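You operate a simulated robot arm through the tools that you are given. There is no shell and no other tool. Be economical: measure what you need, move in short steps, check, and stop when the job is done.

You are at the controls of a simulated two-armed robot. One attempt, no reset.

TASK
On the rubber mat on the green bench, fold the cloth in half.
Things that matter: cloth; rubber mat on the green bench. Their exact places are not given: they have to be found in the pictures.

The check looks at the end state, three seconds after you hand in, the way a careful person would. Anything else that was tipped, shoved, dropped, spilled or broken makes it a failure. Flat cloth is picked up by pressing the open fingertips on it (5 to 10 N) and closing them slowly along it; thin cloth reads only 2 to 8 mm in the jaws.

THE ROBOT
Two 7-joint arms with two-finger parallel grippers on one trunk, on a base that drives. Base frame: it is fixed to the floor where the robot stands at the start and does not move with it; the origin is under the middle of the robot, x ahead of it, y to its left, z up. Lengths are in m, angles in degrees, forces in N, time in s.
The left shoulder is at the start at [0.07, 0.163, 1.17], the right one opposite. Places, roughly: rubber mat on the green bench [0.6, 0, 0.9]. Payload 3.43 kg a hand.
The TCP of each hand is the grasp point between the finger pads, 0.034 m short of the fingertips. In the tool frame z runs along the fingers and y along their closing line. The gripper opens to 0.128 m. The fingers are 0.024 m wide and 0.012 m thick; the gripper's body (0.048 by 0.13 m) begins 0.096 m behind the TCP.
Orientation is that of the tool frame in the base frame, as [roll, pitch, yaw] about the fixed x, y, z axes, in that order (R = Rz(yaw) Ry(pitch) Rx(roll)). With the fingers straight down and closing along the base's y, the tool's x points along the base's -x, its y along +y and its z along -z.

THE INTERFACE
- The arms move only by the tool nudge_tool. It takes "left_commands", "right_commands" or both (then of equal length, played together; a hand with none holds still); each is a list of rows, each a list of 7 numbers: the shift along the base's x, y, z in units of 40 mm (1.0 is 40 mm), then the turn, a rotation vector about the base's x, y, z in units of 5 degrees (1.0 is 5 degrees), then the finger opening in m, from 0 to 0.128. In form: [[x, y, z, ax, ay, az, gripper], ...]. A call has 1 to 12 rows; each row shifts and turns the commanded pose from where the row before left it. A call with a number of a shift or a turn outside -1 to 1 is refused whole. A row lasts 0.2 s, in which the tool goes at most 0.05 m and 8.6 degrees; a call with a longer step from one row to the next is refused whole, and so is a gripper value outside its range. Where a pose cannot be reached the arm comes as near as it can. A force on the tool above 40 N (or 10 N above the force at the start of the call, whichever is more), or a blocked arm, ends the call early, and 0.2 s more pass. The fingers move at their own pace (about 0.153 m/s each) and stop on an object; they squeeze with about 29 N. The grip force told is the motor's: it shows also when the fingers shut on nothing. Time passes only in rows, and 0.2 s behind the last, so rows that do not move let the fingers close. It gives the time, the measured TCP pose, the force on the tool (base axes), the opening and the grip force at its end, in the units of the frame above (readings bear some noise).
- Cameras (640 x 400 px; columns grow to the right, rows downward): "scene" is now at [0.1336, 0.0032, 1.389]; the picture's right is [0.02, -1.00, 0.00], its down [-0.67, -0.01, -0.74] and it looks along [0.74, 0.01, -0.67] (base axes); focal length 264 px, centre (320, 200). "left" rides on the left gripper at [0.076, 0.011, -0.16] in its tool frame; the picture's right is [-0.15, 0.99, 0.00], its down [-0.88, -0.13, -0.46] and it looks along [-0.45, -0.07, 0.89] (tool axes); focal length 234 px, centre (320, 200). "right" rides on the right gripper at [0.076, -0.011, -0.16] in its tool frame; the picture's right is [0.15, 0.99, 0.00], its down [-0.88, 0.13, -0.46] and it looks along [-0.45, 0.07, 0.89] (tool axes); focal length 234 px, centre (320, 200).
- get_image(camera): a new picture of that camera. The clock stands still meanwhile.
- lift_body(by): slides the trunk up (or, below 0, down) by that many m; the arms and the scene camera ride with it, the base frame stays. It gives what a move gives, with no picture.
- base_move(legs): drives the robot by 1 to 6 legs, each [ahead, left, turn to the left] in m, m and degrees, along the robot's own axes; the way and the turn of a leg run together, so that a leg with both is an arc; at most 1.5 m and 180 degrees a leg. The arms and the cameras ride along, it lands a little off, and it stops where it bumps. It gives what a move gives.
- turn_head(pan, tilt): turns the head with the scene camera to pan (to the left, within 86 degrees either way) and tilt (down, from -29 to 69), counted from straight ahead of the robot. It gives what a move gives.
- point_at(camera, pixels): for up to 12 pixels [column, row] of the newest picture of that camera ("zoom" is the newest enlarged one), the place [x, y, z] in the base frame of the surface seen there, good to about 0.002 m. The clock stands still meanwhile.
- zoom(camera, box): a new picture of the part [left, top, right, bottom] of that camera's present view, enlarged. The clock stands still meanwhile.
- close_job(): hands the job in; it is judged then, once.

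Work in short steps. Measure before you move; look again where a grasp or a placing could have gone wrong, and mend it. You have 80 turns and 78 pictures in all, those below and enlarged ones among them. Open the grippers and draw the arms clear of the work before you hand the job in, unless the task says otherwise; then end with one line.

The tools are called after "Call:" by a JSON object that holds its "method" and its "body". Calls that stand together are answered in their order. nudge_tool: Moves the arms, as the interface text tells. Its arguments: {"type":"object","properties":{"left_commands":{"type":"array","items":{"type":"array","items":{"type":"number"}}},"right_commands":{"type":"array","items":{"type":"array","items":{"type":"number"}}}},"required":[]} The other tools are called the same way: lift_body (by) slides the trunk up or down; base_move (legs) drives the base; turn_head (pan, tilt) turns the head that bears the scene camera; get_image (camera) takes a picture; point_at (camera, pixels) gives the place of the surface under pixels of a picture; zoom (camera, box) takes an enlarged picture of a part of a camera's view; close_job () hands the job in.

At the start:

```text
time: 0.0
left_position: [0.6357, 0.3404, 1.0981]
left_tcp_rot: [180.0, 0.1, -179.9]
left_ft_force: [-0.5, -0.7, 0.3]
left_width: 0.1282
left_grasp_force: 0.0
right_position: [0.67, -0.2838, 1.089]
right_tcp_rot: [-179.9, 0.0, 180.0]
right_ft_force: [-0.6, 0.4, 0.0]
right_width: 0.1281
right_grasp_force: 0.1
trunk travel left (down, up): [-0.65, 0.29]
robot x, y, heading: [0.0011, -0.0045, -0.1]
head pan, tilt: [0.9, 42.4]
```

scene: 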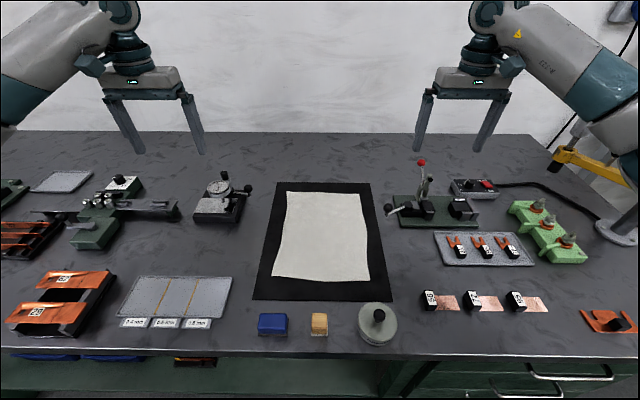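
right: 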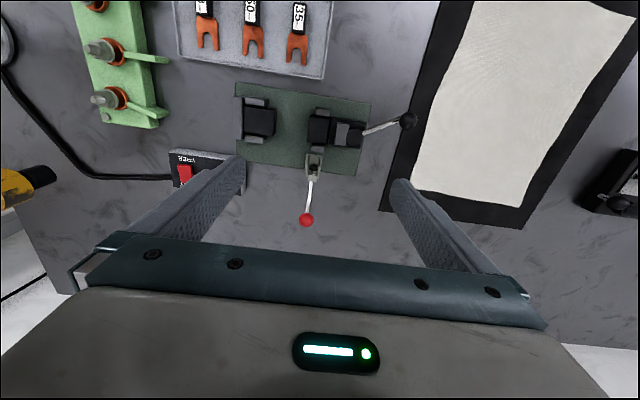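
left: 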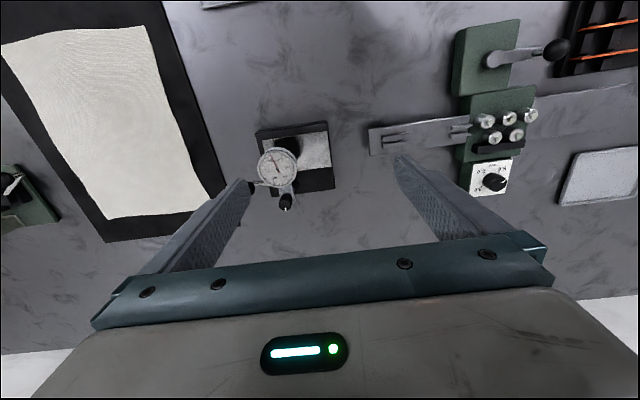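

The cloth shows in the scene picture with corners near (287,191), (359,194), (369,282), (273,278). I measure those and the mat's corners.

Call:
{"method": "point_at", "body": {"camera": "scene", "pixels": [[288, 192], [358, 195], [368, 281], [274, 277], [322, 236], [278, 183], [370, 184], [391, 299], [254, 299], [421, 162], [377, 312], [218, 178]]}}

Call:
{"method": "zoom", "body": {"camera": "scene", "box": [220, 160, 420, 320]}}

```text
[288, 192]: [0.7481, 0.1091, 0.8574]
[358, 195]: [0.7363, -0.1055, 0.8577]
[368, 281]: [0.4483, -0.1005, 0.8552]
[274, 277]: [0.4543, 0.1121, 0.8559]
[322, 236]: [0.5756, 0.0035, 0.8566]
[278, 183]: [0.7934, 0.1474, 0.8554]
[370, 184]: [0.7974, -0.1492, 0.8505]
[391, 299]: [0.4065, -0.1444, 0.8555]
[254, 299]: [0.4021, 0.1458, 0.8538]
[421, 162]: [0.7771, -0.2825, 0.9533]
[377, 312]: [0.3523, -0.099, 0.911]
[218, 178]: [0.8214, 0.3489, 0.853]
```

```text
2.50 times, centred on (320, 240) of scene
```

zoom: 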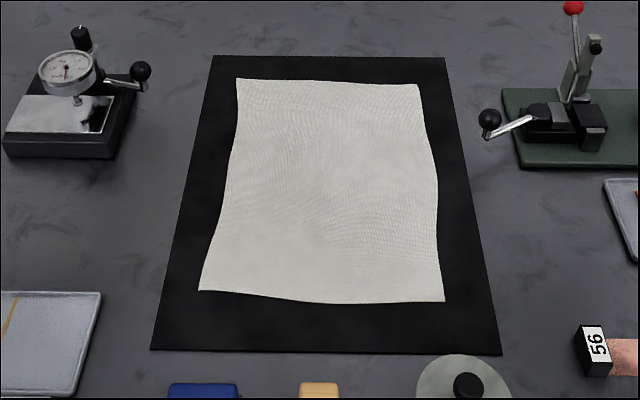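

The cloth lies at z≈0.857, about 0.30 × 0.21 m, with its near edge at x≈0.45. I'll fold the near edge over onto the far edge with both hands, so first I move them above the near corners with the fingers partly closed.

Call:
{"method": "nudge_tool", "body": {"left_commands": [[-0.613, -0.916, 0, 0, 0, 0, 0.036], [-0.613, -0.916, 0, 0, 0, 0, 0.036], [-0.613, -0.916, 0, 0, 0, 0, 0.036], [-0.613, -0.916, 0, 0, 0, 0, 0.036], [-0.613, -0.916, 0, 0, 0, 0, 0.036], [-0.613, -0.916, 0, 0, 0, 0, 0.036], [-0.613, -0.916, 0, 0, 0, 0, 0.036], [0, 0, -0.9, 0, 0, 0, 0.036], [0, 0, -0.9, 0, 0, 0, 0.036], [0, 0, -0.9, 0, 0, 0, 0.036], [0, 0, -0.9, 0, 0, 0, 0.036]], "right_commands": [[-0.75, 0.75, 0, 0, 0, 0, 0.036], [-0.75, 0.75, 0, 0, 0, 0, 0.036], [-0.75, 0.75, 0, 0, 0, 0, 0.036], [-0.75, 0.75, 0, 0, 0, 0, 0.036], [-0.75, 0.75, 0, 0, 0, 0, 0.036], [-0.75, 0.75, 0, 0, 0, 0, 0.036], [-0.75, 0.75, 0, 0, 0, 0, 0.036], [0, 0, -0.84, 0, 0, 0, 0.036], [0, 0, -0.84, 0, 0, 0, 0.036], [0, 0, -0.84, 0, 0, 0, 0.036], [0, 0, -0.84, 0, 0, 0, 0.036]]}}

Call:
{"method": "get_image", "body": {"camera": "scene"}}

Call:
{"method": "get_image", "body": {"camera": "left"}}

Call:
{"method": "get_image", "body": {"camera": "right"}}

```text
time: 2.4
left_position: [0.4662, 0.0824, 0.9527]
left_tcp_rot: [-180.0, 0.0, 180.0]
left_ft_force: [0.2, 0.3, 0.2]
left_width: 0.036
left_grasp_force: 0.0
right_position: [0.4592, -0.0721, 0.9552]
right_tcp_rot: [-180.0, 0.0, 180.0]
right_ft_force: [-0.1, 0.2, -0.9]
right_width: 0.0355
right_grasp_force: 0.1
trunk travel left (down, up): [-0.65, 0.29]
robot x, y, heading: [-0.0004, -0.0005, 0.1]
head pan, tilt: [0.9, 42.4]
```

```text
73 pictures are left
```

scene: 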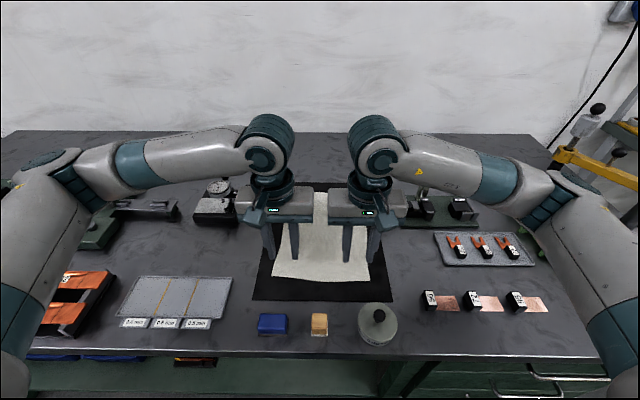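

```text
72 pictures are left
```

left: 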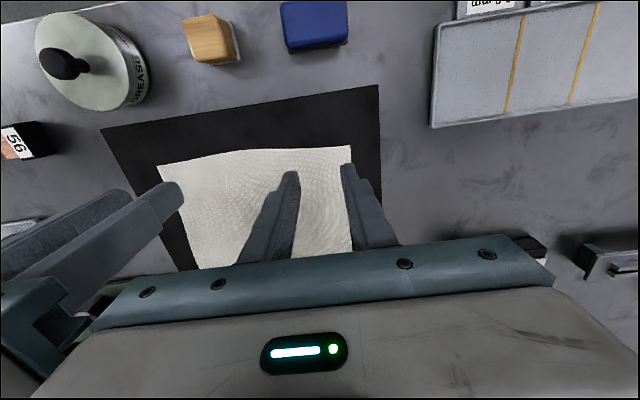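

```text
71 pictures are left
```

right: 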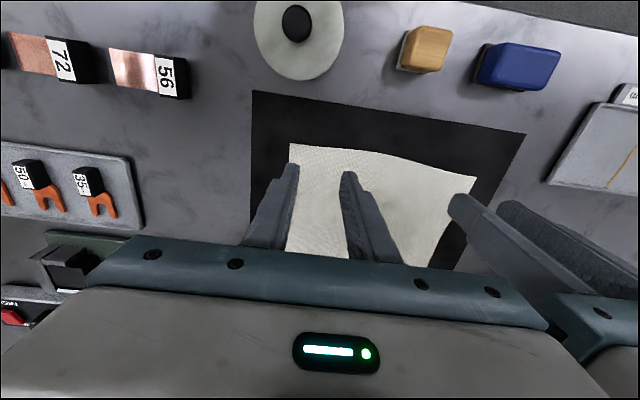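

The wrist pictures show the cloth corners at left (350,147) and right (290,145). I measure the near edge.

Call:
{"method": "point_at", "body": {"camera": "left", "pixels": [[348, 149], [300, 153], [340, 158]]}}

Call:
{"method": "point_at", "body": {"camera": "right", "pixels": [[293, 148], [340, 153], [305, 158]]}}

```text
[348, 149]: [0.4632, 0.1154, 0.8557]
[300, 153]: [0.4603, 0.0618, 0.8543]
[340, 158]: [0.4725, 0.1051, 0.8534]
```

```text
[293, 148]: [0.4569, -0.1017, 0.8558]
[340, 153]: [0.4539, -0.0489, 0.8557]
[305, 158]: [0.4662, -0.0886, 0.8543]
```

Near edge is at x≈0.455. I shift 6–8 mm inward and go down to just above the cloth (tips at ≈0.863).

Call:
{"method": "nudge_tool", "body": {"left_commands": [[0.15, 0.05, -0.7, 0, 0, 0, 0.036], [0, 0, -0.7, 0, 0, 0, 0.036]], "right_commands": [[0.1, 0, -0.75, 0, 0, 0, 0.036], [0, 0, -0.7, 0, 0, 0, 0.036]]}}

Call:
{"method": "nudge_tool", "body": {"left_commands": [[0, 0, -0.1, 0, 0, 0, 0.036], [0, 0, 0, 0, 0, 0, 0.036]], "right_commands": [[0, 0, -0.1, 0, 0, 0, 0.036], [0, 0, 0, 0, 0, 0, 0.036]]}}

```text
time: 3.0
left_position: [0.4732, 0.0852, 0.8966]
left_tcp_rot: [180.0, 0.0, -180.0]
left_ft_force: [0.1, 0.0, 0.7]
left_width: 0.036
left_grasp_force: 0.1
right_position: [0.4623, -0.0719, 0.898]
right_tcp_rot: [-180.0, 0.0, 179.9]
right_ft_force: [-0.4, 0.8, 0.5]
right_width: 0.0361
right_grasp_force: 0.1
trunk travel left (down, up): [-0.65, 0.29]
robot x, y, heading: [0.0006, 0.0013, -0.0]
head pan, tilt: [0.9, 42.4]
```

```text
time: 3.6
left_position: [0.4719, 0.0837, 0.8929]
left_tcp_rot: [180.0, 0.0, -179.9]
left_ft_force: [-0.7, -0.2, 0.1]
left_width: 0.036
left_grasp_force: 0.2
right_position: [0.4628, -0.0719, 0.8922]
right_tcp_rot: [-179.9, -0.1, 180.0]
right_ft_force: [-0.8, -0.5, 0.5]
right_width: 0.036
right_grasp_force: 0.2
trunk travel left (down, up): [-0.65, 0.29]
robot x, y, heading: [-0.0013, -0.0035, -0.0]
head pan, tilt: [0.9, 42.4]
```

No contact yet (forces ≈0), so I lower in 2 mm steps.

Call:
{"method": "nudge_tool", "body": {"left_commands": [[0, 0, -0.06, 0, 0, 0, 0.036], [0, 0, 0, 0, 0, 0, 0.036]], "right_commands": [[0, 0, -0.06, 0, 0, 0, 0.036], [0, 0, 0, 0, 0, 0, 0.036]]}}

Call:
{"method": "nudge_tool", "body": {"left_commands": [[0, 0, -0.04, 0, 0, 0, 0.036], [0, 0, 0, 0, 0, 0, 0.036]], "right_commands": [[0, 0, -0.04, 0, 0, 0, 0.036], [0, 0, 0, 0, 0, 0, 0.036]]}}

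```text
time: 4.2
left_position: [0.4719, 0.0854, 0.8897]
left_tcp_rot: [-180.0, 0.0, -179.9]
left_ft_force: [0.6, -0.8, -0.6]
left_width: 0.0359
left_grasp_force: 0.0
right_position: [0.4641, -0.0726, 0.8904]
right_tcp_rot: [-179.9, 0.1, -180.0]
right_ft_force: [0.2, -0.3, -0.8]
right_width: 0.0361
right_grasp_force: 0.1
trunk travel left (down, up): [-0.65, 0.29]
robot x, y, heading: [0.003, -0.0033, -0.0]
head pan, tilt: [0.9, 42.4]
```

```text
time: 4.8
left_position: [0.4715, 0.0847, 0.8882]
left_tcp_rot: [179.9, 0.1, 180.0]
left_ft_force: [0.5, -0.6, 1.2]
left_width: 0.0358
left_grasp_force: 0.1
right_position: [0.4633, -0.0725, 0.8894]
right_tcp_rot: [-179.9, 0.0, -180.0]
right_ft_force: [-1.1, 0.7, 1.1]
right_width: 0.0357
right_grasp_force: 0.0
trunk travel left (down, up): [-0.65, 0.29]
robot x, y, heading: [-0.0015, 0.0003, 0.1]
head pan, tilt: [0.9, 42.4]
```

Contact is just starting (≈1 N); I go on in 1–1.5 mm steps.

Call:
{"method": "nudge_tool", "body": {"left_commands": [[0, 0, -0.03, 0, 0, 0, 0.036], [0, 0, 0, 0, 0, 0, 0.036]], "right_commands": [[0, 0, -0.03, 0, 0, 0, 0.036], [0, 0, 0, 0, 0, 0, 0.036]]}}

Call:
{"method": "nudge_tool", "body": {"left_commands": [[0, 0, -0.03, 0, 0, 0, 0.036], [0, 0, 0, 0, 0, 0, 0.036]], "right_commands": [[0, 0, -0.03, 0, 0, 0, 0.036], [0, 0, 0, 0, 0, 0, 0.036]]}}

```text
time: 5.4
left_position: [0.4717, 0.0843, 0.8883]
left_tcp_rot: [180.0, 0.1, -179.9]
left_ft_force: [2.9, -2.4, 6.2]
left_width: 0.0356
left_grasp_force: 0.1
right_position: [0.4632, -0.0737, 0.8877]
right_tcp_rot: [180.0, 0.2, -179.9]
right_ft_force: [-0.7, 0.7, 13.2]
right_width: 0.0355
right_grasp_force: 0.1
trunk travel left (down, up): [-0.65, 0.29]
robot x, y, heading: [0.001, -0.0001, -0.2]
head pan, tilt: [0.9, 42.4]
```

```text
time: 6.0
left_position: [0.471, 0.0851, 0.8878]
left_tcp_rot: [-179.9, 0.1, -179.9]
left_ft_force: [8.0, -6.5, 16.0]
left_width: 0.0352
left_grasp_force: 0.2
right_position: [0.4634, -0.0736, 0.8876]
right_tcp_rot: [179.9, 0.3, -180.0]
right_ft_force: [5.2, 5.7, 29.3]
right_width: 0.0361
right_grasp_force: 0.0
trunk travel left (down, up): [-0.65, 0.29]
robot x, y, heading: [0.0008, 0.0019, 0.1]
head pan, tilt: [0.9, 42.4]
```

Pressing is now too strong (16 and 29 N). I ease up to about 8 N.

Call:
{"method": "nudge_tool", "body": {"left_commands": [[0, 0, -0.0, 0, 0, 0, 0.036], [0, 0, 0.024, 0, 0, 0, 0.036], [0, 0, 0, 0, 0, 0, 0.036]], "right_commands": [[0, 0, 0.02, 0, 0, 0, 0.036], [0, 0, 0.024, 0, 0, 0, 0.036], [0, 0, 0, 0, 0, 0, 0.036]]}}

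```text
time: 6.8
left_position: [0.4704, 0.0846, 0.8888]
left_tcp_rot: [-179.9, 0.2, -179.9]
left_ft_force: [11.7, -9.5, 21.9]
left_width: 0.0355
left_grasp_force: 0.1
right_position: [0.4637, -0.0724, 0.8883]
right_tcp_rot: [179.9, 0.0, 179.9]
right_ft_force: [5.6, 8.8, 19.1]
right_width: 0.0359
right_grasp_force: 0.0
trunk travel left (down, up): [-0.65, 0.29]
robot x, y, heading: [-0.0008, 0.0019, 0.1]
head pan, tilt: [0.9, 42.4]
```

Force is still building on the left (22 N, with side load). I lift both a bit more and watch it settle.

Call:
{"method": "nudge_tool", "body": {"left_commands": [[0, 0, 0.03, 0, 0, 0, 0.036], [0, 0, 0, 0, 0, 0, 0.036], [0, 0, 0, 0, 0, 0, 0.036]], "right_commands": [[0, 0, 0.024, 0, 0, 0, 0.036], [0, 0, 0, 0, 0, 0, 0.036], [0, 0, 0, 0, 0, 0, 0.036]]}}

```text
time: 7.6
left_position: [0.4694, 0.0867, 0.8883]
left_tcp_rot: [180.0, -0.2, -179.9]
left_ft_force: [6.4, -4.1, 12.0]
left_width: 0.0353
left_grasp_force: 0.0
right_position: [0.4631, -0.0751, 0.8885]
right_tcp_rot: [-179.9, -0.1, -180.0]
right_ft_force: [0.5, 5.0, 7.9]
right_width: 0.0353
right_grasp_force: 0.1
trunk travel left (down, up): [-0.65, 0.29]
robot x, y, heading: [-0.0006, 0.0035, 0.2]
head pan, tilt: [0.9, 42.4]
```

Left is at 12 N and right at 8 N. Now I close slowly, 4 mm per row, with a tiny ease on the left.

Call:
{"method": "nudge_tool", "body": {"left_commands": [[0, 0, 0.01, 0, 0, 0, 0.032], [0, 0, 0, 0, 0, 0, 0.028], [0, 0, 0, 0, 0, 0, 0.024], [0, 0, 0, 0, 0, 0, 0.02], [0, 0, 0, 0, 0, 0, 0.016], [0, 0, 0, 0, 0, 0, 0.012], [0, 0, 0, 0, 0, 0, 0.008], [0, 0, 0, 0, 0, 0, 0.004], [0, 0, 0, 0, 0, 0, 0.0], [0, 0, 0, 0, 0, 0, 0.0]], "right_commands": [[0, 0, 0, 0, 0, 0, 0.032], [0, 0, 0, 0, 0, 0, 0.028], [0, 0, 0, 0, 0, 0, 0.024], [0, 0, 0, 0, 0, 0, 0.02], [0, 0, 0, 0, 0, 0, 0.016], [0, 0, 0, 0, 0, 0, 0.012], [0, 0, 0, 0, 0, 0, 0.008], [0, 0, 0, 0, 0, 0, 0.004], [0, 0, 0, 0, 0, 0, 0.0], [0, 0, 0, 0, 0, 0, 0.0]]}}

Call:
{"method": "get_image", "body": {"camera": "left"}}

Call:
{"method": "get_image", "body": {"camera": "right"}}

```text
time: 9.8
left_position: [0.4706, 0.0839, 0.888]
left_tcp_rot: [-179.9, 0.0, 179.9]
left_ft_force: [0.6, -18.6, 0.8]
left_width: 0.0024
left_grasp_force: 29.2
right_position: [0.4638, -0.0728, 0.8897]
right_tcp_rot: [179.9, 0.1, 180.0]
right_ft_force: [1.2, 18.9, 0.6]
right_width: 0.0023
right_grasp_force: 28.6
trunk travel left (down, up): [-0.65, 0.29]
robot x, y, heading: [0.0005, -0.0018, -0.0]
head pan, tilt: [0.9, 42.4]
```

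```text
70 pictures are left
```

left: 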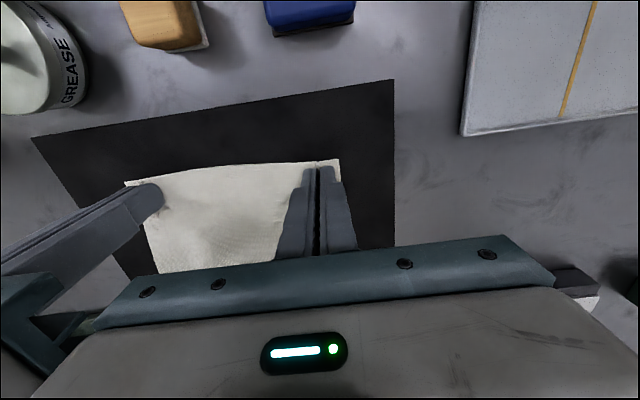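

```text
69 pictures are left
```

right: 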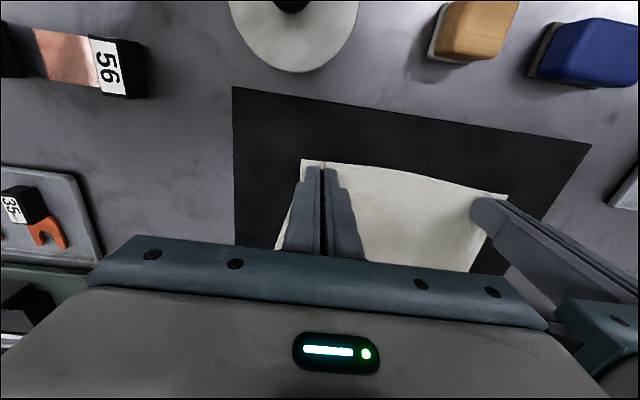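

Both hands read 2.3 mm (cloth held) with 18 N of tension between them, so I bring the hands 5 mm together while lifting slightly, then check.

Call:
{"method": "nudge_tool", "body": {"left_commands": [[0, -0.12, 0.1, 0, 0, 0, 0], [0, 0, 0.3, 0, 0, 0, 0], [0.1, 0, 0.4, 0, 0, 0, 0]], "right_commands": [[0, 0.12, 0.1, 0, 0, 0, 0], [0, 0, 0.3, 0, 0, 0, 0], [0.1, 0, 0.4, 0, 0, 0, 0]]}}

Call:
{"method": "get_image", "body": {"camera": "left"}}

Call:
{"method": "get_image", "body": {"camera": "right"}}

Call:
{"method": "zoom", "body": {"camera": "scene", "box": [220, 160, 420, 320]}}

```text
time: 10.6
left_position: [0.4752, 0.0818, 0.921]
left_tcp_rot: [-180.0, 0.0, -179.9]
left_ft_force: [0.0, -1.4, -0.7]
left_width: 0.0022
left_grasp_force: 29.1
right_position: [0.4673, -0.0692, 0.9201]
right_tcp_rot: [-179.9, -0.1, 180.0]
right_ft_force: [0.7, 1.6, -0.4]
right_width: 0.0023
right_grasp_force: 28.9
trunk travel left (down, up): [-0.65, 0.29]
robot x, y, heading: [0.003, 0.0001, 0.3]
head pan, tilt: [0.9, 42.4]
```

```text
68 pictures are left
```

left: 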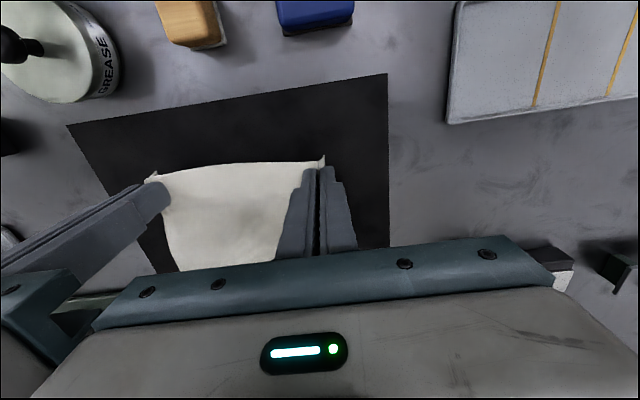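

```text
67 pictures are left
```

right: 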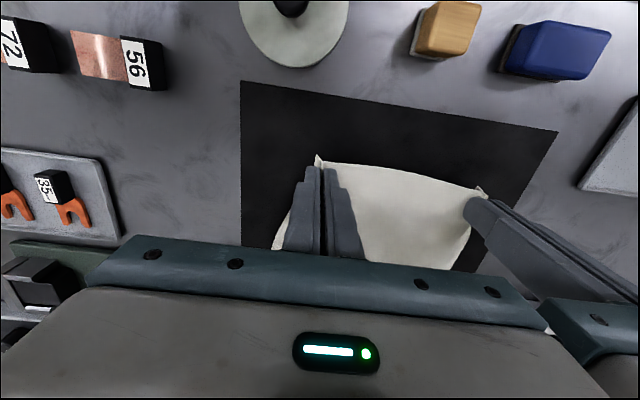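

```text
2.50 times, centred on (320, 240) of scene
```

zoom: 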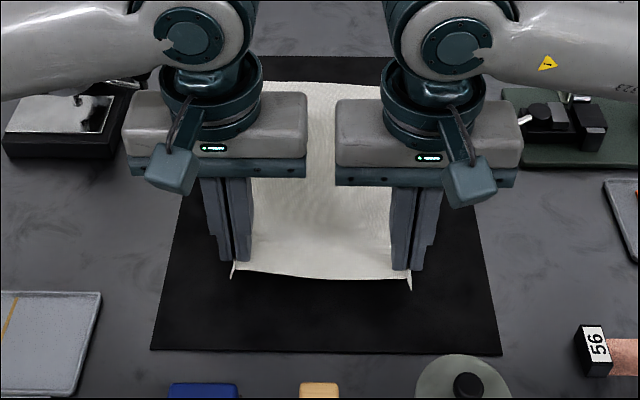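

Both hands hold the corners well, but about 35 mm of edge is clamped flat and would stay curled back after the fold. I put it down again and regrip with only the finger's front ~8 mm on the edge, so the cloth can hang and hinge freely.

Call:
{"method": "nudge_tool", "body": {"left_commands": [[-0.05, 0.05, -0.35, 0, 0, 0, 0], [-0.05, 0.05, -0.35, 0, 0, 0, 0], [0, 0, 0, 0, 0, 0, 0.01], [0, 0, 0, 0, 0, 0, 0.02], [0, 0, 0, 0, 0, 0, 0.036], [0, 0, 0, 0, 0, 0, 0.036], [0, 0, 0.5, 0, 0, 0, 0.036], [-0.4, 0, 0.5, 0, 0, 0, 0.036]], "right_commands": [[-0.05, -0.05, -0.35, 0, 0, 0, 0], [-0.05, -0.05, -0.35, 0, 0, 0, 0], [0, 0, 0, 0, 0, 0, 0.01], [0, 0, 0, 0, 0, 0, 0.02], [0, 0, 0, 0, 0, 0, 0.036], [0, 0, 0, 0, 0, 0, 0.036], [0, 0, 0.5, 0, 0, 0, 0.036], [-0.4, 0, 0.5, 0, 0, 0, 0.036]]}}

Call:
{"method": "get_image", "body": {"camera": "left"}}

Call:
{"method": "get_image", "body": {"camera": "right"}}

Call:
{"method": "zoom", "body": {"camera": "scene", "box": [220, 160, 420, 320]}}

```text
time: 12.4
left_position: [0.4543, 0.0852, 0.9325]
left_tcp_rot: [179.9, 0.0, -179.9]
left_ft_force: [0.3, 0.2, 0.1]
left_width: 0.0359
left_grasp_force: 0.1
right_position: [0.4466, -0.0733, 0.933]
right_tcp_rot: [-180.0, -0.1, -180.0]
right_ft_force: [-0.9, 0.6, 0.1]
right_width: 0.0357
right_grasp_force: 0.0
trunk travel left (down, up): [-0.65, 0.29]
robot x, y, heading: [0.0004, -0.002, -0.2]
head pan, tilt: [0.9, 42.4]
```

```text
65 pictures are left
```

left: 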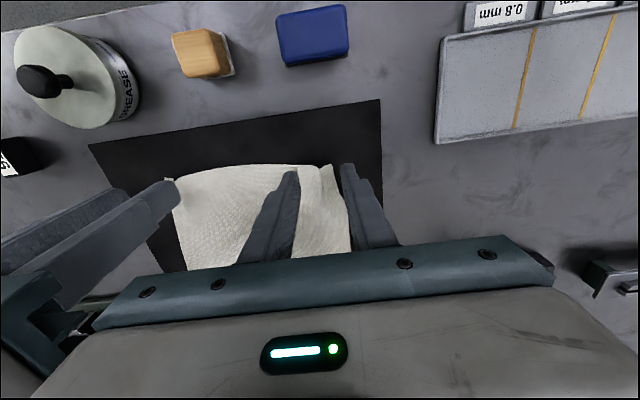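

```text
64 pictures are left
```

right: 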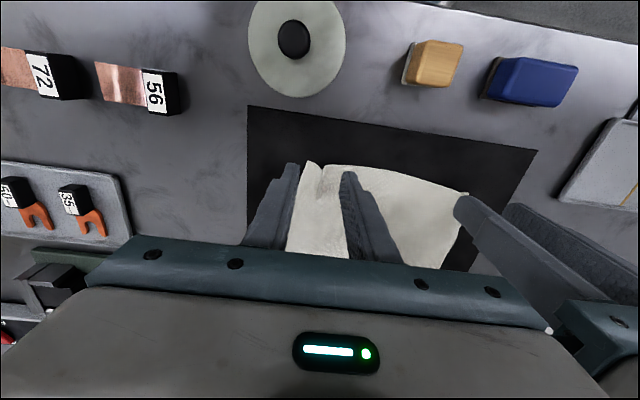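

```text
2.50 times, centred on (320, 240) of scene
```

zoom: 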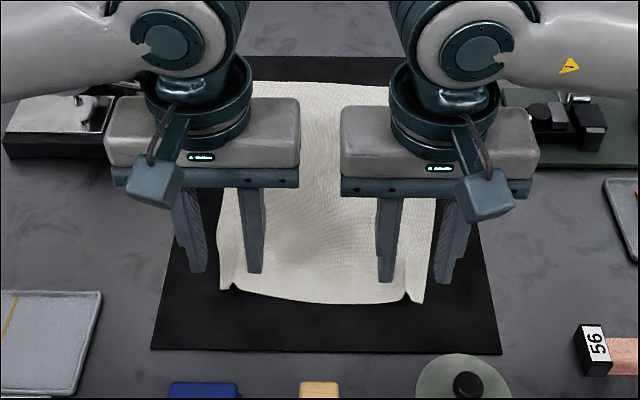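

The old ridges remain at the edge: left picture (333,170), right (312,170) and edge corners beyond. I measure them for the regrip.

Call:
{"method": "point_at", "body": {"camera": "left", "pixels": [[332, 168], [326, 168], [310, 168], [325, 180]]}}

Call:
{"method": "point_at", "body": {"camera": "right", "pixels": [[308, 165], [322, 171], [336, 168], [312, 180]]}}

Call:
{"method": "point_at", "body": {"camera": "zoom", "pixels": [[222, 286], [235, 285], [245, 292], [400, 300], [408, 295], [420, 300]]}}

```text
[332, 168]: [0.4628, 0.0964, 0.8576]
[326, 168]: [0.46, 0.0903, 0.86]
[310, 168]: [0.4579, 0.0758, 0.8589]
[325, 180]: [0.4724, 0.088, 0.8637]
```

```text
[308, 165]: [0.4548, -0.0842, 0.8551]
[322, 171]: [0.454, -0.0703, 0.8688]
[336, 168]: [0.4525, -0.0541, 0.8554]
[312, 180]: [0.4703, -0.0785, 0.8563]
```

```text
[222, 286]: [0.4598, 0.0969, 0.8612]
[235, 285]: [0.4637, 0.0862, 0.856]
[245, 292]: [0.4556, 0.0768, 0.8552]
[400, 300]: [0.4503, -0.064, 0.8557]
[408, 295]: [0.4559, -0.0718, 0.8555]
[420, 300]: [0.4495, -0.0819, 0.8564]
```

I come down over the existing ridges with a 22 mm opening, fingers overlapping the edge by about 10 mm.

Call:
{"method": "nudge_tool", "body": {"left_commands": [[0.07, 0, -0.5, 0, 0, 0, 0.022], [0, 0, -0.45, 0, 0, 0, 0.022], [0, 0, -0.12, 0, 0, 0, 0.022], [0, 0, 0, 0, 0, 0, 0.022]], "right_commands": [[0.1, 0.03, -0.5, 0, 0, 0, 0.022], [0, 0, -0.45, 0, 0, 0, 0.022], [0, 0, -0.13, 0, 0, 0, 0.022], [0, 0, 0, 0, 0, 0, 0.022]]}}

Call:
{"method": "nudge_tool", "body": {"left_commands": [[0, 0, -0.025, 0, 0, 0, 0.022], [0, 0, 0, 0, 0, 0, 0.022]], "right_commands": [[0, 0, -0.025, 0, 0, 0, 0.022], [0, 0, 0, 0, 0, 0, 0.022]]}}

```text
time: 13.4
left_position: [0.4585, 0.0845, 0.8913]
left_tcp_rot: [179.9, 0.0, -179.9]
left_ft_force: [0.0, -0.1, 0.2]
left_width: 0.0219
left_grasp_force: 0.0
right_position: [0.4503, -0.0699, 0.889]
right_tcp_rot: [-179.9, -0.1, -179.9]
right_ft_force: [1.3, 0.6, -0.2]
right_width: 0.0221
right_grasp_force: 0.0
trunk travel left (down, up): [-0.65, 0.29]
robot x, y, heading: [0.0007, 0.0004, -0.2]
head pan, tilt: [0.9, 42.4]
```

```text
time: 14.0
left_position: [0.4575, 0.0838, 0.8902]
left_tcp_rot: [180.0, 0.0, -179.9]
left_ft_force: [-0.4, -0.2, 0.3]
left_width: 0.0221
left_grasp_force: 0.1
right_position: [0.4513, -0.0714, 0.8888]
right_tcp_rot: [-180.0, 0.0, 180.0]
right_ft_force: [0.2, 0.1, 1.6]
right_width: 0.0221
right_grasp_force: 0.0
trunk travel left (down, up): [-0.65, 0.29]
robot x, y, heading: [0.001, 0.0031, -0.0]
head pan, tilt: [0.9, 42.4]
```

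Right touches (1.6 N); the left is still about 1.5 mm up. I lower left 1.6 mm and right 0.5 mm.

Call:
{"method": "nudge_tool", "body": {"left_commands": [[0, 0, -0.04, 0, 0, 0, 0.022], [0, 0, 0, 0, 0, 0, 0.022]], "right_commands": [[0, 0, -0.012, 0, 0, 0, 0.022], [0, 0, 0, 0, 0, 0, 0.022]]}}

```text
time: 14.6
left_position: [0.4568, 0.084, 0.8875]
left_tcp_rot: [-179.9, 0.0, -179.8]
left_ft_force: [-0.1, 0.9, 6.7]
left_width: 0.0223
left_grasp_force: 0.1
right_position: [0.4502, -0.0712, 0.8889]
right_tcp_rot: [-180.0, 0.0, -179.9]
right_ft_force: [1.0, 0.5, 1.9]
right_width: 0.022
right_grasp_force: 0.4
trunk travel left (down, up): [-0.65, 0.29]
robot x, y, heading: [0.0028, -0.0006, -0.1]
head pan, tilt: [0.9, 42.4]
```

Left at 6.7 N; right needs a little more, then both close slowly.

Call:
{"method": "nudge_tool", "body": {"left_commands": [[0, 0, 0, 0, 0, 0, 0.022], [0, 0, 0, 0, 0, 0, 0.018], [0, 0, 0, 0, 0, 0, 0.014], [0, 0, 0, 0, 0, 0, 0.01], [0, 0, 0, 0, 0, 0, 0.006], [0, 0, 0, 0, 0, 0, 0.002], [0, 0, 0, 0, 0, 0, 0], [0, 0, 0, 0, 0, 0, 0]], "right_commands": [[0, 0, -0.02, 0, 0, 0, 0.022], [0, 0, 0, 0, 0, 0, 0.018], [0, 0, 0, 0, 0, 0, 0.014], [0, 0, 0, 0, 0, 0, 0.01], [0, 0, 0, 0, 0, 0, 0.006], [0, 0, 0, 0, 0, 0, 0.002], [0, 0, 0, 0, 0, 0, 0], [0, 0, 0, 0, 0, 0, 0]]}}

Call:
{"method": "nudge_tool", "body": {"left_commands": [[0, -0.05, 0.1, 0, 0, 0, 0], [0.05, 0, 0.4, 0, 0, 0, 0], [0.1, 0, 0.5, 0, 0, 0, 0]], "right_commands": [[0, 0.05, 0.1, 0, 0, 0, 0], [0.05, 0, 0.4, 0, 0, 0, 0], [0.1, 0, 0.5, 0, 0, 0, 0]]}}

Call:
{"method": "get_image", "body": {"camera": "left"}}

Call:
{"method": "get_image", "body": {"camera": "right"}}

Call:
{"method": "zoom", "body": {"camera": "scene", "box": [220, 160, 420, 320]}}

```text
time: 16.4
left_position: [0.4572, 0.0844, 0.8892]
left_tcp_rot: [-179.9, 0.0, -179.9]
left_ft_force: [3.7, -8.6, 7.2]
left_width: 0.0023
left_grasp_force: 28.8
right_position: [0.4497, -0.0715, 0.8886]
right_tcp_rot: [179.9, 0.1, -180.0]
right_ft_force: [3.9, 10.5, 23.4]
right_width: 0.0025
right_grasp_force: 29.1
trunk travel left (down, up): [-0.65, 0.29]
robot x, y, heading: [-0.0024, -0.0005, -0.1]
head pan, tilt: [0.9, 42.4]
```

```text
time: 17.2
left_position: [0.4624, 0.0833, 0.9292]
left_tcp_rot: [-180.0, -0.1, 180.0]
left_ft_force: [-0.2, -3.0, -0.2]
left_width: 0.002
left_grasp_force: 28.8
right_position: [0.4551, -0.0706, 0.9248]
right_tcp_rot: [-180.0, -0.1, 180.0]
right_ft_force: [-0.1, 3.9, 0.3]
right_width: 0.002
right_grasp_force: 29.1
trunk travel left (down, up): [-0.65, 0.29]
robot x, y, heading: [0.0006, -0.0048, -0.1]
head pan, tilt: [0.9, 42.4]
```

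```text
62 pictures are left
```

left: 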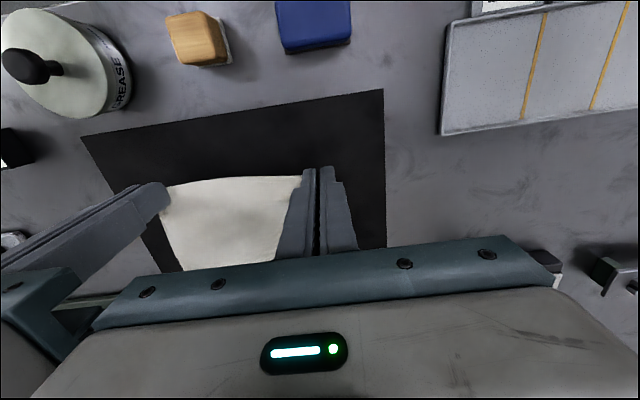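

```text
61 pictures are left
```

right: 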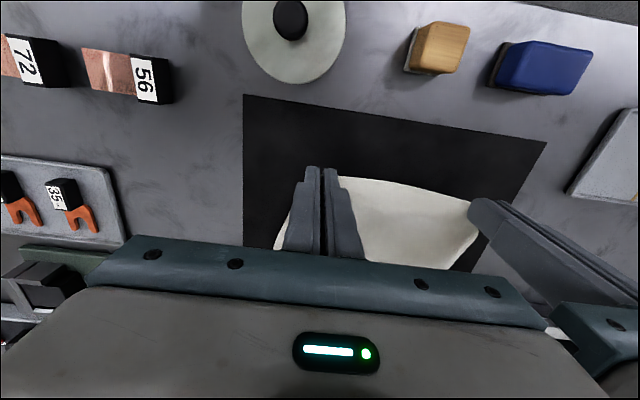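

```text
2.50 times, centred on (320, 240) of scene
```

zoom: 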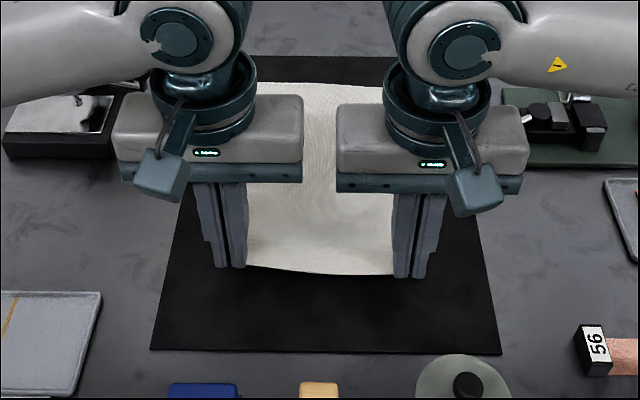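

Both edges are firmly held. I carry the edge up and over the fold line (x≈0.60), first half with a slight forward tilt.

Call:
{"method": "nudge_tool", "body": {"left_commands": [[0.5, 0, 0.5, 0, 0, 0, 0], [0.5, 0, 0.5, 0, 0, 0, 0], [0.5, 0, 0.4, 0, 0.5, 0, 0], [0.5, 0, 0.3, 0, 0.5, 0, 0], [0.5, 0, 0.2, 0, 0.5, 0, 0], [0.5, 0, 0.1, 0, 0.5, 0, 0], [0.5, 0, 0, 0, 0.5, 0, 0]], "right_commands": [[0.5, 0, 0.55, 0, 0, 0, 0], [0.5, 0, 0.55, 0, 0, 0, 0], [0.5, 0, 0.4, 0, 0.5, 0, 0], [0.5, 0, 0.3, 0, 0.5, 0, 0], [0.5, 0, 0.2, 0, 0.5, 0, 0], [0.5, 0, 0.1, 0, 0.5, 0, 0], [0.5, 0, 0, 0, 0.5, 0, 0]]}}

Call:
{"method": "get_image", "body": {"camera": "scene"}}

Call:
{"method": "get_image", "body": {"camera": "left"}}

```text
time: 18.8
left_position: [0.6038, 0.084, 1.0076]
left_tcp_rot: [180.0, -12.5, -180.0]
left_ft_force: [0.0, -3.1, 0.3]
left_width: 0.0024
left_grasp_force: 29.3
right_position: [0.5993, -0.0694, 1.0088]
right_tcp_rot: [179.9, -12.5, -179.9]
right_ft_force: [-0.1, 2.5, 0.6]
right_width: 0.0023
right_grasp_force: 28.8
trunk travel left (down, up): [-0.65, 0.29]
robot x, y, heading: [0.0022, 0.002, -0.0]
head pan, tilt: [0.9, 42.4]
```

```text
59 pictures are left
```

scene: 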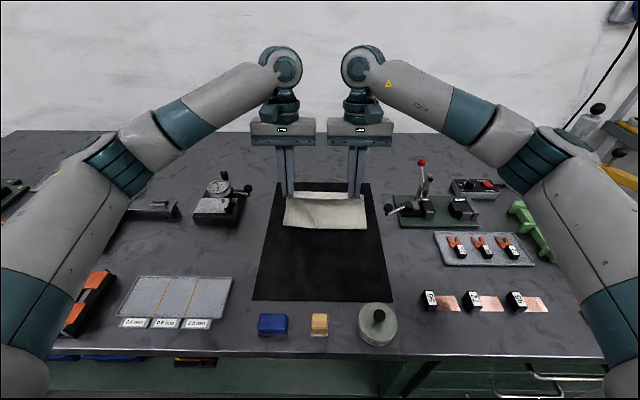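

```text
58 pictures are left
```

left: 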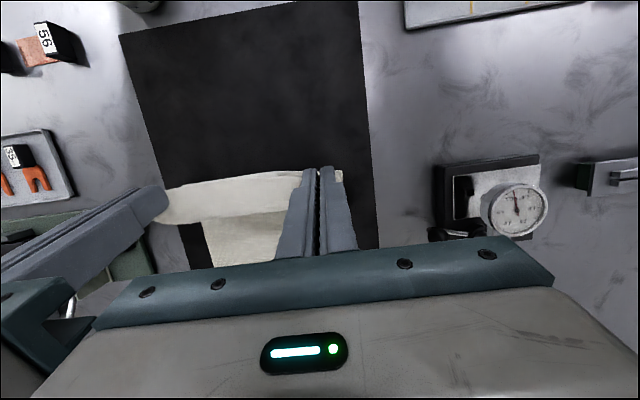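

The cloth hangs as hoped. I zoom to check the far edge and fold location.

Call:
{"method": "zoom", "body": {"camera": "scene", "box": [260, 170, 380, 250]}}

Call:
{"method": "point_at", "body": {"camera": "zoom", "pixels": [[140, 275], [300, 310], [540, 310], [320, 115], [480, 125], [320, 200]]}}

```text
5.00 times, centred on (320, 210) of scene
```

zoom: 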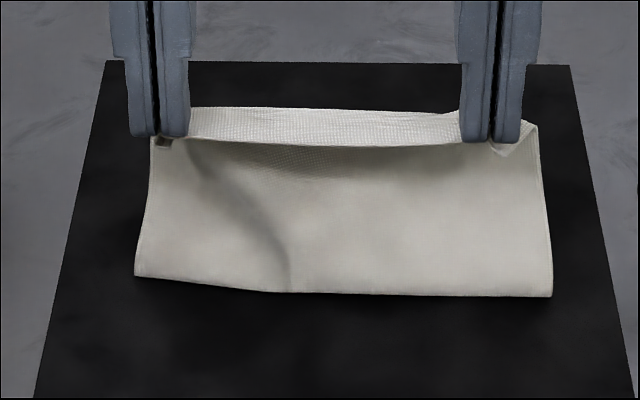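

```text
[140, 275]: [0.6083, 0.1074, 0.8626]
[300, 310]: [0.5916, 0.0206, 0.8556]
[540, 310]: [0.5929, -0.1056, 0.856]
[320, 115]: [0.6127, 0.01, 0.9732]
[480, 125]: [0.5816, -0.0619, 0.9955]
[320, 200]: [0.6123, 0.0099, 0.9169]
```

The fold line is at x≈0.60, as wanted. I lower the edge forward to the far edge (fingertip x≈0.742/0.733), tips ending about 12 mm above the mat.

Call:
{"method": "nudge_tool", "body": {"left_commands": [[0.38, 0, 0, 0, 0.25, 0, 0], [0.38, 0, -0.1, 0, 0.25, 0, 0], [0.38, 0, -0.1, 0, 0.25, 0, 0], [0.38, 0, -0.2, 0, 0.25, 0, 0], [0.38, 0, -0.25, 0, 0.25, 0, 0], [0.38, 0, -0.3, 0, 0.25, 0, 0], [0.38, 0, -0.4, 0, 0.25, 0, 0], [0.38, 0, -0.45, 0, 0.25, 0, 0], [0.38, 0, -0.45, 0, 0.25, 0, 0], [0.38, 0, -0.45, 0, 0.25, 0, 0]], "right_commands": [[0.37, 0, 0, 0, 0.25, 0, 0], [0.37, 0, -0.1, 0, 0.25, 0, 0], [0.37, 0, -0.1, 0, 0.25, 0, 0], [0.37, 0, -0.2, 0, 0.25, 0, 0], [0.37, 0, -0.25, 0, 0.25, 0, 0], [0.37, 0, -0.3, 0, 0.25, 0, 0], [0.37, 0, -0.4, 0, 0.25, 0, 0], [0.37, 0, -0.45, 0, 0.25, 0, 0], [0.37, 0, -0.45, 0, 0.25, 0, 0], [0.37, 0, -0.45, 0, 0.25, 0, 0]]}}

Call:
{"method": "zoom", "body": {"camera": "scene", "box": [240, 150, 400, 250]}}

Call:
{"method": "get_image", "body": {"camera": "left"}}

Call:
{"method": "get_image", "body": {"camera": "scene"}}

```text
time: 21.0
left_position: [0.7242, 0.0927, 0.914]
left_tcp_rot: [-179.7, -25.0, 179.6]
left_ft_force: [0.3, -26.4, 1.0]
left_width: 0.0023
left_grasp_force: 29.2
left hand out of reach, approached as far as the arm can: row 9, 10
right_position: [0.7228, -0.0687, 0.9235]
right_tcp_rot: [179.6, -23.8, -179.5]
right_ft_force: [-1.2, 25.4, -2.3]
right_width: 0.002
right_grasp_force: 28.9
right hand out of reach, approached as far as the arm can: row 9, 10
trunk travel left (down, up): [-0.65, 0.29]
robot x, y, heading: [-0.0024, 0.0024, -0.1]
head pan, tilt: [0.9, 42.4]
```

```text
4.00 times, centred on (320, 200) of scene
```

zoom: 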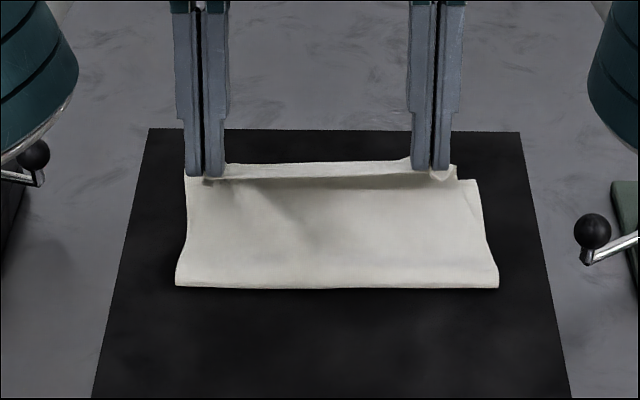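

```text
55 pictures are left
```

left: 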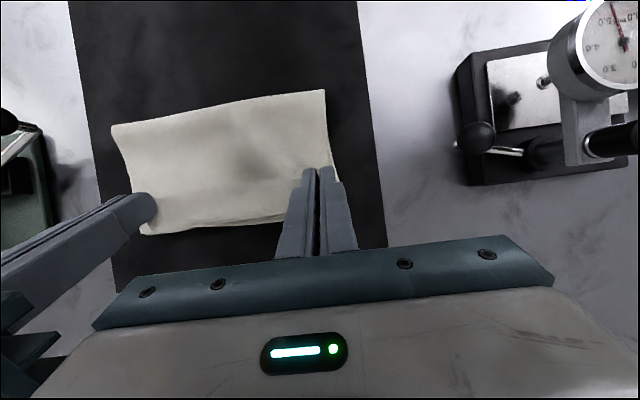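

```text
54 pictures are left
```

scene: 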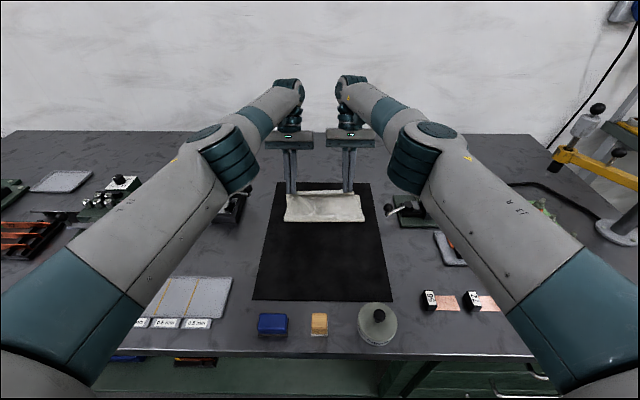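

The tilted pose is out of reach, so both arms fell short at fingertip x≈0.71. I take the tilt back to vertical, which needs less reach, keeping the commanded tip place.

Call:
{"method": "nudge_tool", "body": {"left_commands": [[-0.07, 0, 0.05, 0, -1, 0, 0], [-0.07, 0, 0.05, 0, -1, 0, 0], [-0.07, 0, 0, 0, -1, 0, 0], [-0.07, 0, 0, 0, -1, 0, 0], [-0.07, 0, 0, 0, -1, 0, 0]], "right_commands": [[-0.07, 0, 0.05, 0, -1, 0, 0], [-0.07, 0, 0.05, 0, -1, 0, 0], [-0.07, 0, 0, 0, -1, 0, 0], [-0.07, 0, 0, 0, -1, 0, 0], [-0.07, 0, 0, 0, -1, 0, 0]]}}

Call:
{"method": "zoom", "body": {"camera": "scene", "box": [240, 150, 400, 250]}}

Call:
{"method": "get_image", "body": {"camera": "left"}}

Call:
{"method": "get_image", "body": {"camera": "right"}}

```text
time: 21.3
left_position: [0.7262, 0.0968, 0.9145]
left_tcp_rot: [-179.2, -22.9, -179.4]
left_ft_force: [-0.3, -17.5, 0.7]
left_width: 0.0024
left_grasp_force: 29.0
right_position: [0.7218, -0.0628, 0.9253]
right_tcp_rot: [179.2, -22.4, -179.1]
right_ft_force: [0.0, 18.3, -1.1]
right_width: 0.0024
right_grasp_force: 29.4
trunk travel left (down, up): [-0.65, 0.29]
robot x, y, heading: [0.0008, -0.0019, 0.1]
head pan, tilt: [0.9, 42.4]
stopped in row 1 (left hand): the force on the tool passed its limit (the readings are from after the stop); the commanded pose is now the measured one
```

```text
4.00 times, centred on (320, 200) of scene
```

zoom: 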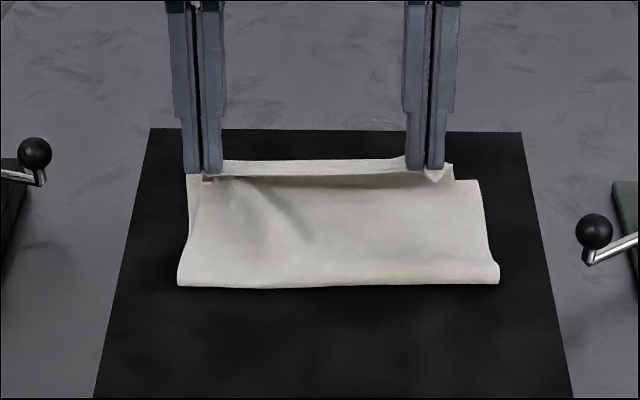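

```text
52 pictures are left
```

left: 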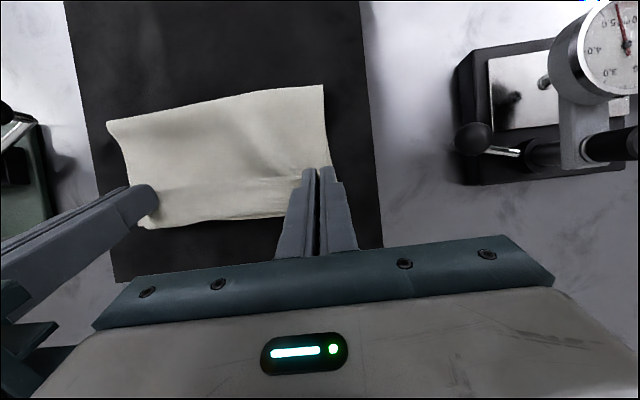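

```text
51 pictures are left
```

right: 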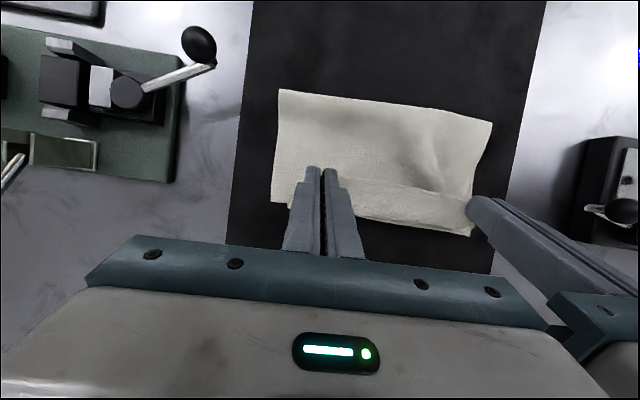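

The call stopped on the tension limit and both hands drifted +y by about 10 mm. I ease that tension, untilt gradually, and keep the tips moving toward the far edge.

Call:
{"method": "nudge_tool", "body": {"left_commands": [[0, -0.25, 0, 0, 0, 0, 0], [0, -0.1, 0, 0, -0.9, 0, 0], [0.1, 0, 0, 0, -0.9, 0, 0], [0.1, 0, 0, 0, -0.9, 0, 0], [0.1, 0, 0, 0, -0.9, 0, 0], [0.1, 0, -0.1, 0, -0.9, 0, 0]], "right_commands": [[0, -0.1, 0, 0, 0, 0, 0], [0, -0.15, 0, 0, -0.9, 0, 0], [0.07, 0, 0, 0, -0.9, 0, 0], [0.07, 0, -0.1, 0, -0.9, 0, 0], [0.07, 0, -0.1, 0, -0.9, 0, 0], [0.07, 0, -0.15, 0, -0.9, 0, 0]]}}

Call:
{"method": "zoom", "body": {"camera": "scene", "box": [240, 150, 400, 250]}}

Call:
{"method": "get_image", "body": {"camera": "left"}}

Call:
{"method": "get_image", "body": {"camera": "right"}}

```text
time: 22.7
left_position: [0.7404, 0.0825, 0.9108]
left_tcp_rot: [-179.1, -0.4, -179.2]
left_ft_force: [0.1, -21.9, 0.8]
left_width: 0.0022
left_grasp_force: 29.3
right_position: [0.7337, -0.0775, 0.9093]
right_tcp_rot: [179.6, 0.3, -179.4]
right_ft_force: [0.7, 22.3, -0.6]
right_width: 0.0021
right_grasp_force: 29.0
trunk travel left (down, up): [-0.65, 0.29]
robot x, y, heading: [0.0001, -0.0032, 0.1]
head pan, tilt: [0.9, 42.4]
```

```text
4.00 times, centred on (320, 200) of scene
```

zoom: 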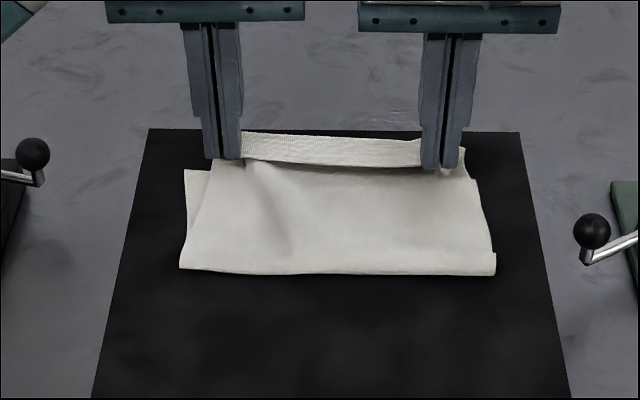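

```text
49 pictures are left
```

left: 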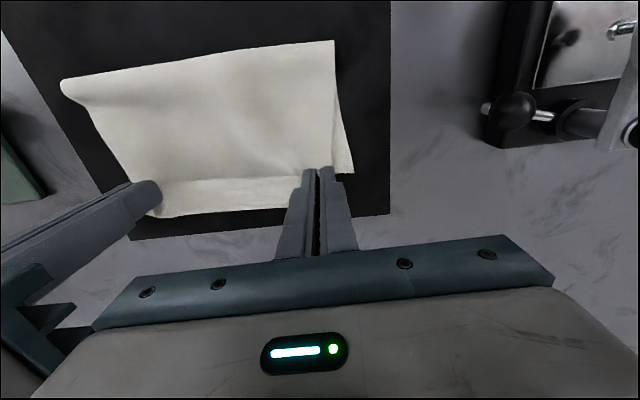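

```text
48 pictures are left
```

right: 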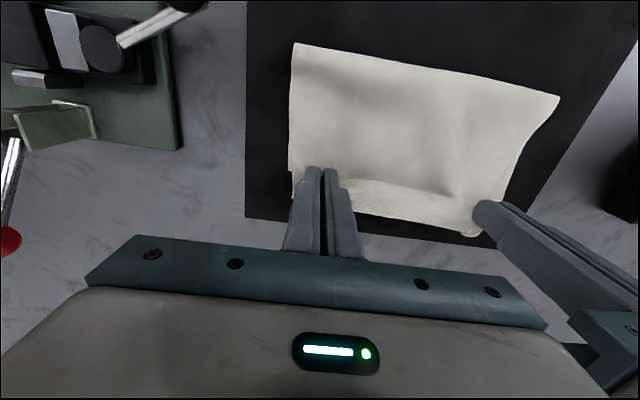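

The lower layer's left corner shows at zoom (188,172) and right corner at (476,180). I measure these and the fold line.

Call:
{"method": "point_at", "body": {"camera": "zoom", "pixels": [[188, 173], [200, 173], [474, 183], [182, 266], [340, 272], [493, 272], [493, 255], [330, 135], [330, 160], [450, 152]]}}

Call:
{"method": "point_at", "body": {"camera": "left", "pixels": [[350, 172], [342, 172], [240, 205], [180, 212], [334, 43], [64, 88]]}}

Call:
{"method": "point_at", "body": {"camera": "right", "pixels": [[296, 195], [298, 182], [430, 225], [470, 233], [295, 46], [556, 98]]}}

```text
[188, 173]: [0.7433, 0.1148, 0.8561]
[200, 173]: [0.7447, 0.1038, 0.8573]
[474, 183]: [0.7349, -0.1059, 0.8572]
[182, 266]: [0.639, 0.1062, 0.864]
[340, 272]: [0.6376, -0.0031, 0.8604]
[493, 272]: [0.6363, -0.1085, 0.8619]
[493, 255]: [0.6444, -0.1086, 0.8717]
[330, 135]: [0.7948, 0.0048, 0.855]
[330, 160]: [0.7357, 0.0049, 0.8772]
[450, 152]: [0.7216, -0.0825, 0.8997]
```

```text
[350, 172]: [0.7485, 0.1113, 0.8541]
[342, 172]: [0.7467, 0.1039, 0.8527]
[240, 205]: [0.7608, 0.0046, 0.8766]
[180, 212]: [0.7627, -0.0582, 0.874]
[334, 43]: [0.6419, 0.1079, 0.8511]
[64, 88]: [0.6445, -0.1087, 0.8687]
```

```text
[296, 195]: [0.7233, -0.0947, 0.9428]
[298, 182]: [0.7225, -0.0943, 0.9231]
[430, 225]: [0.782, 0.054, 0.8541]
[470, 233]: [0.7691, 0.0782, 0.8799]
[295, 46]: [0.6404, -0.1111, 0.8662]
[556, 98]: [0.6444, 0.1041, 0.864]
```

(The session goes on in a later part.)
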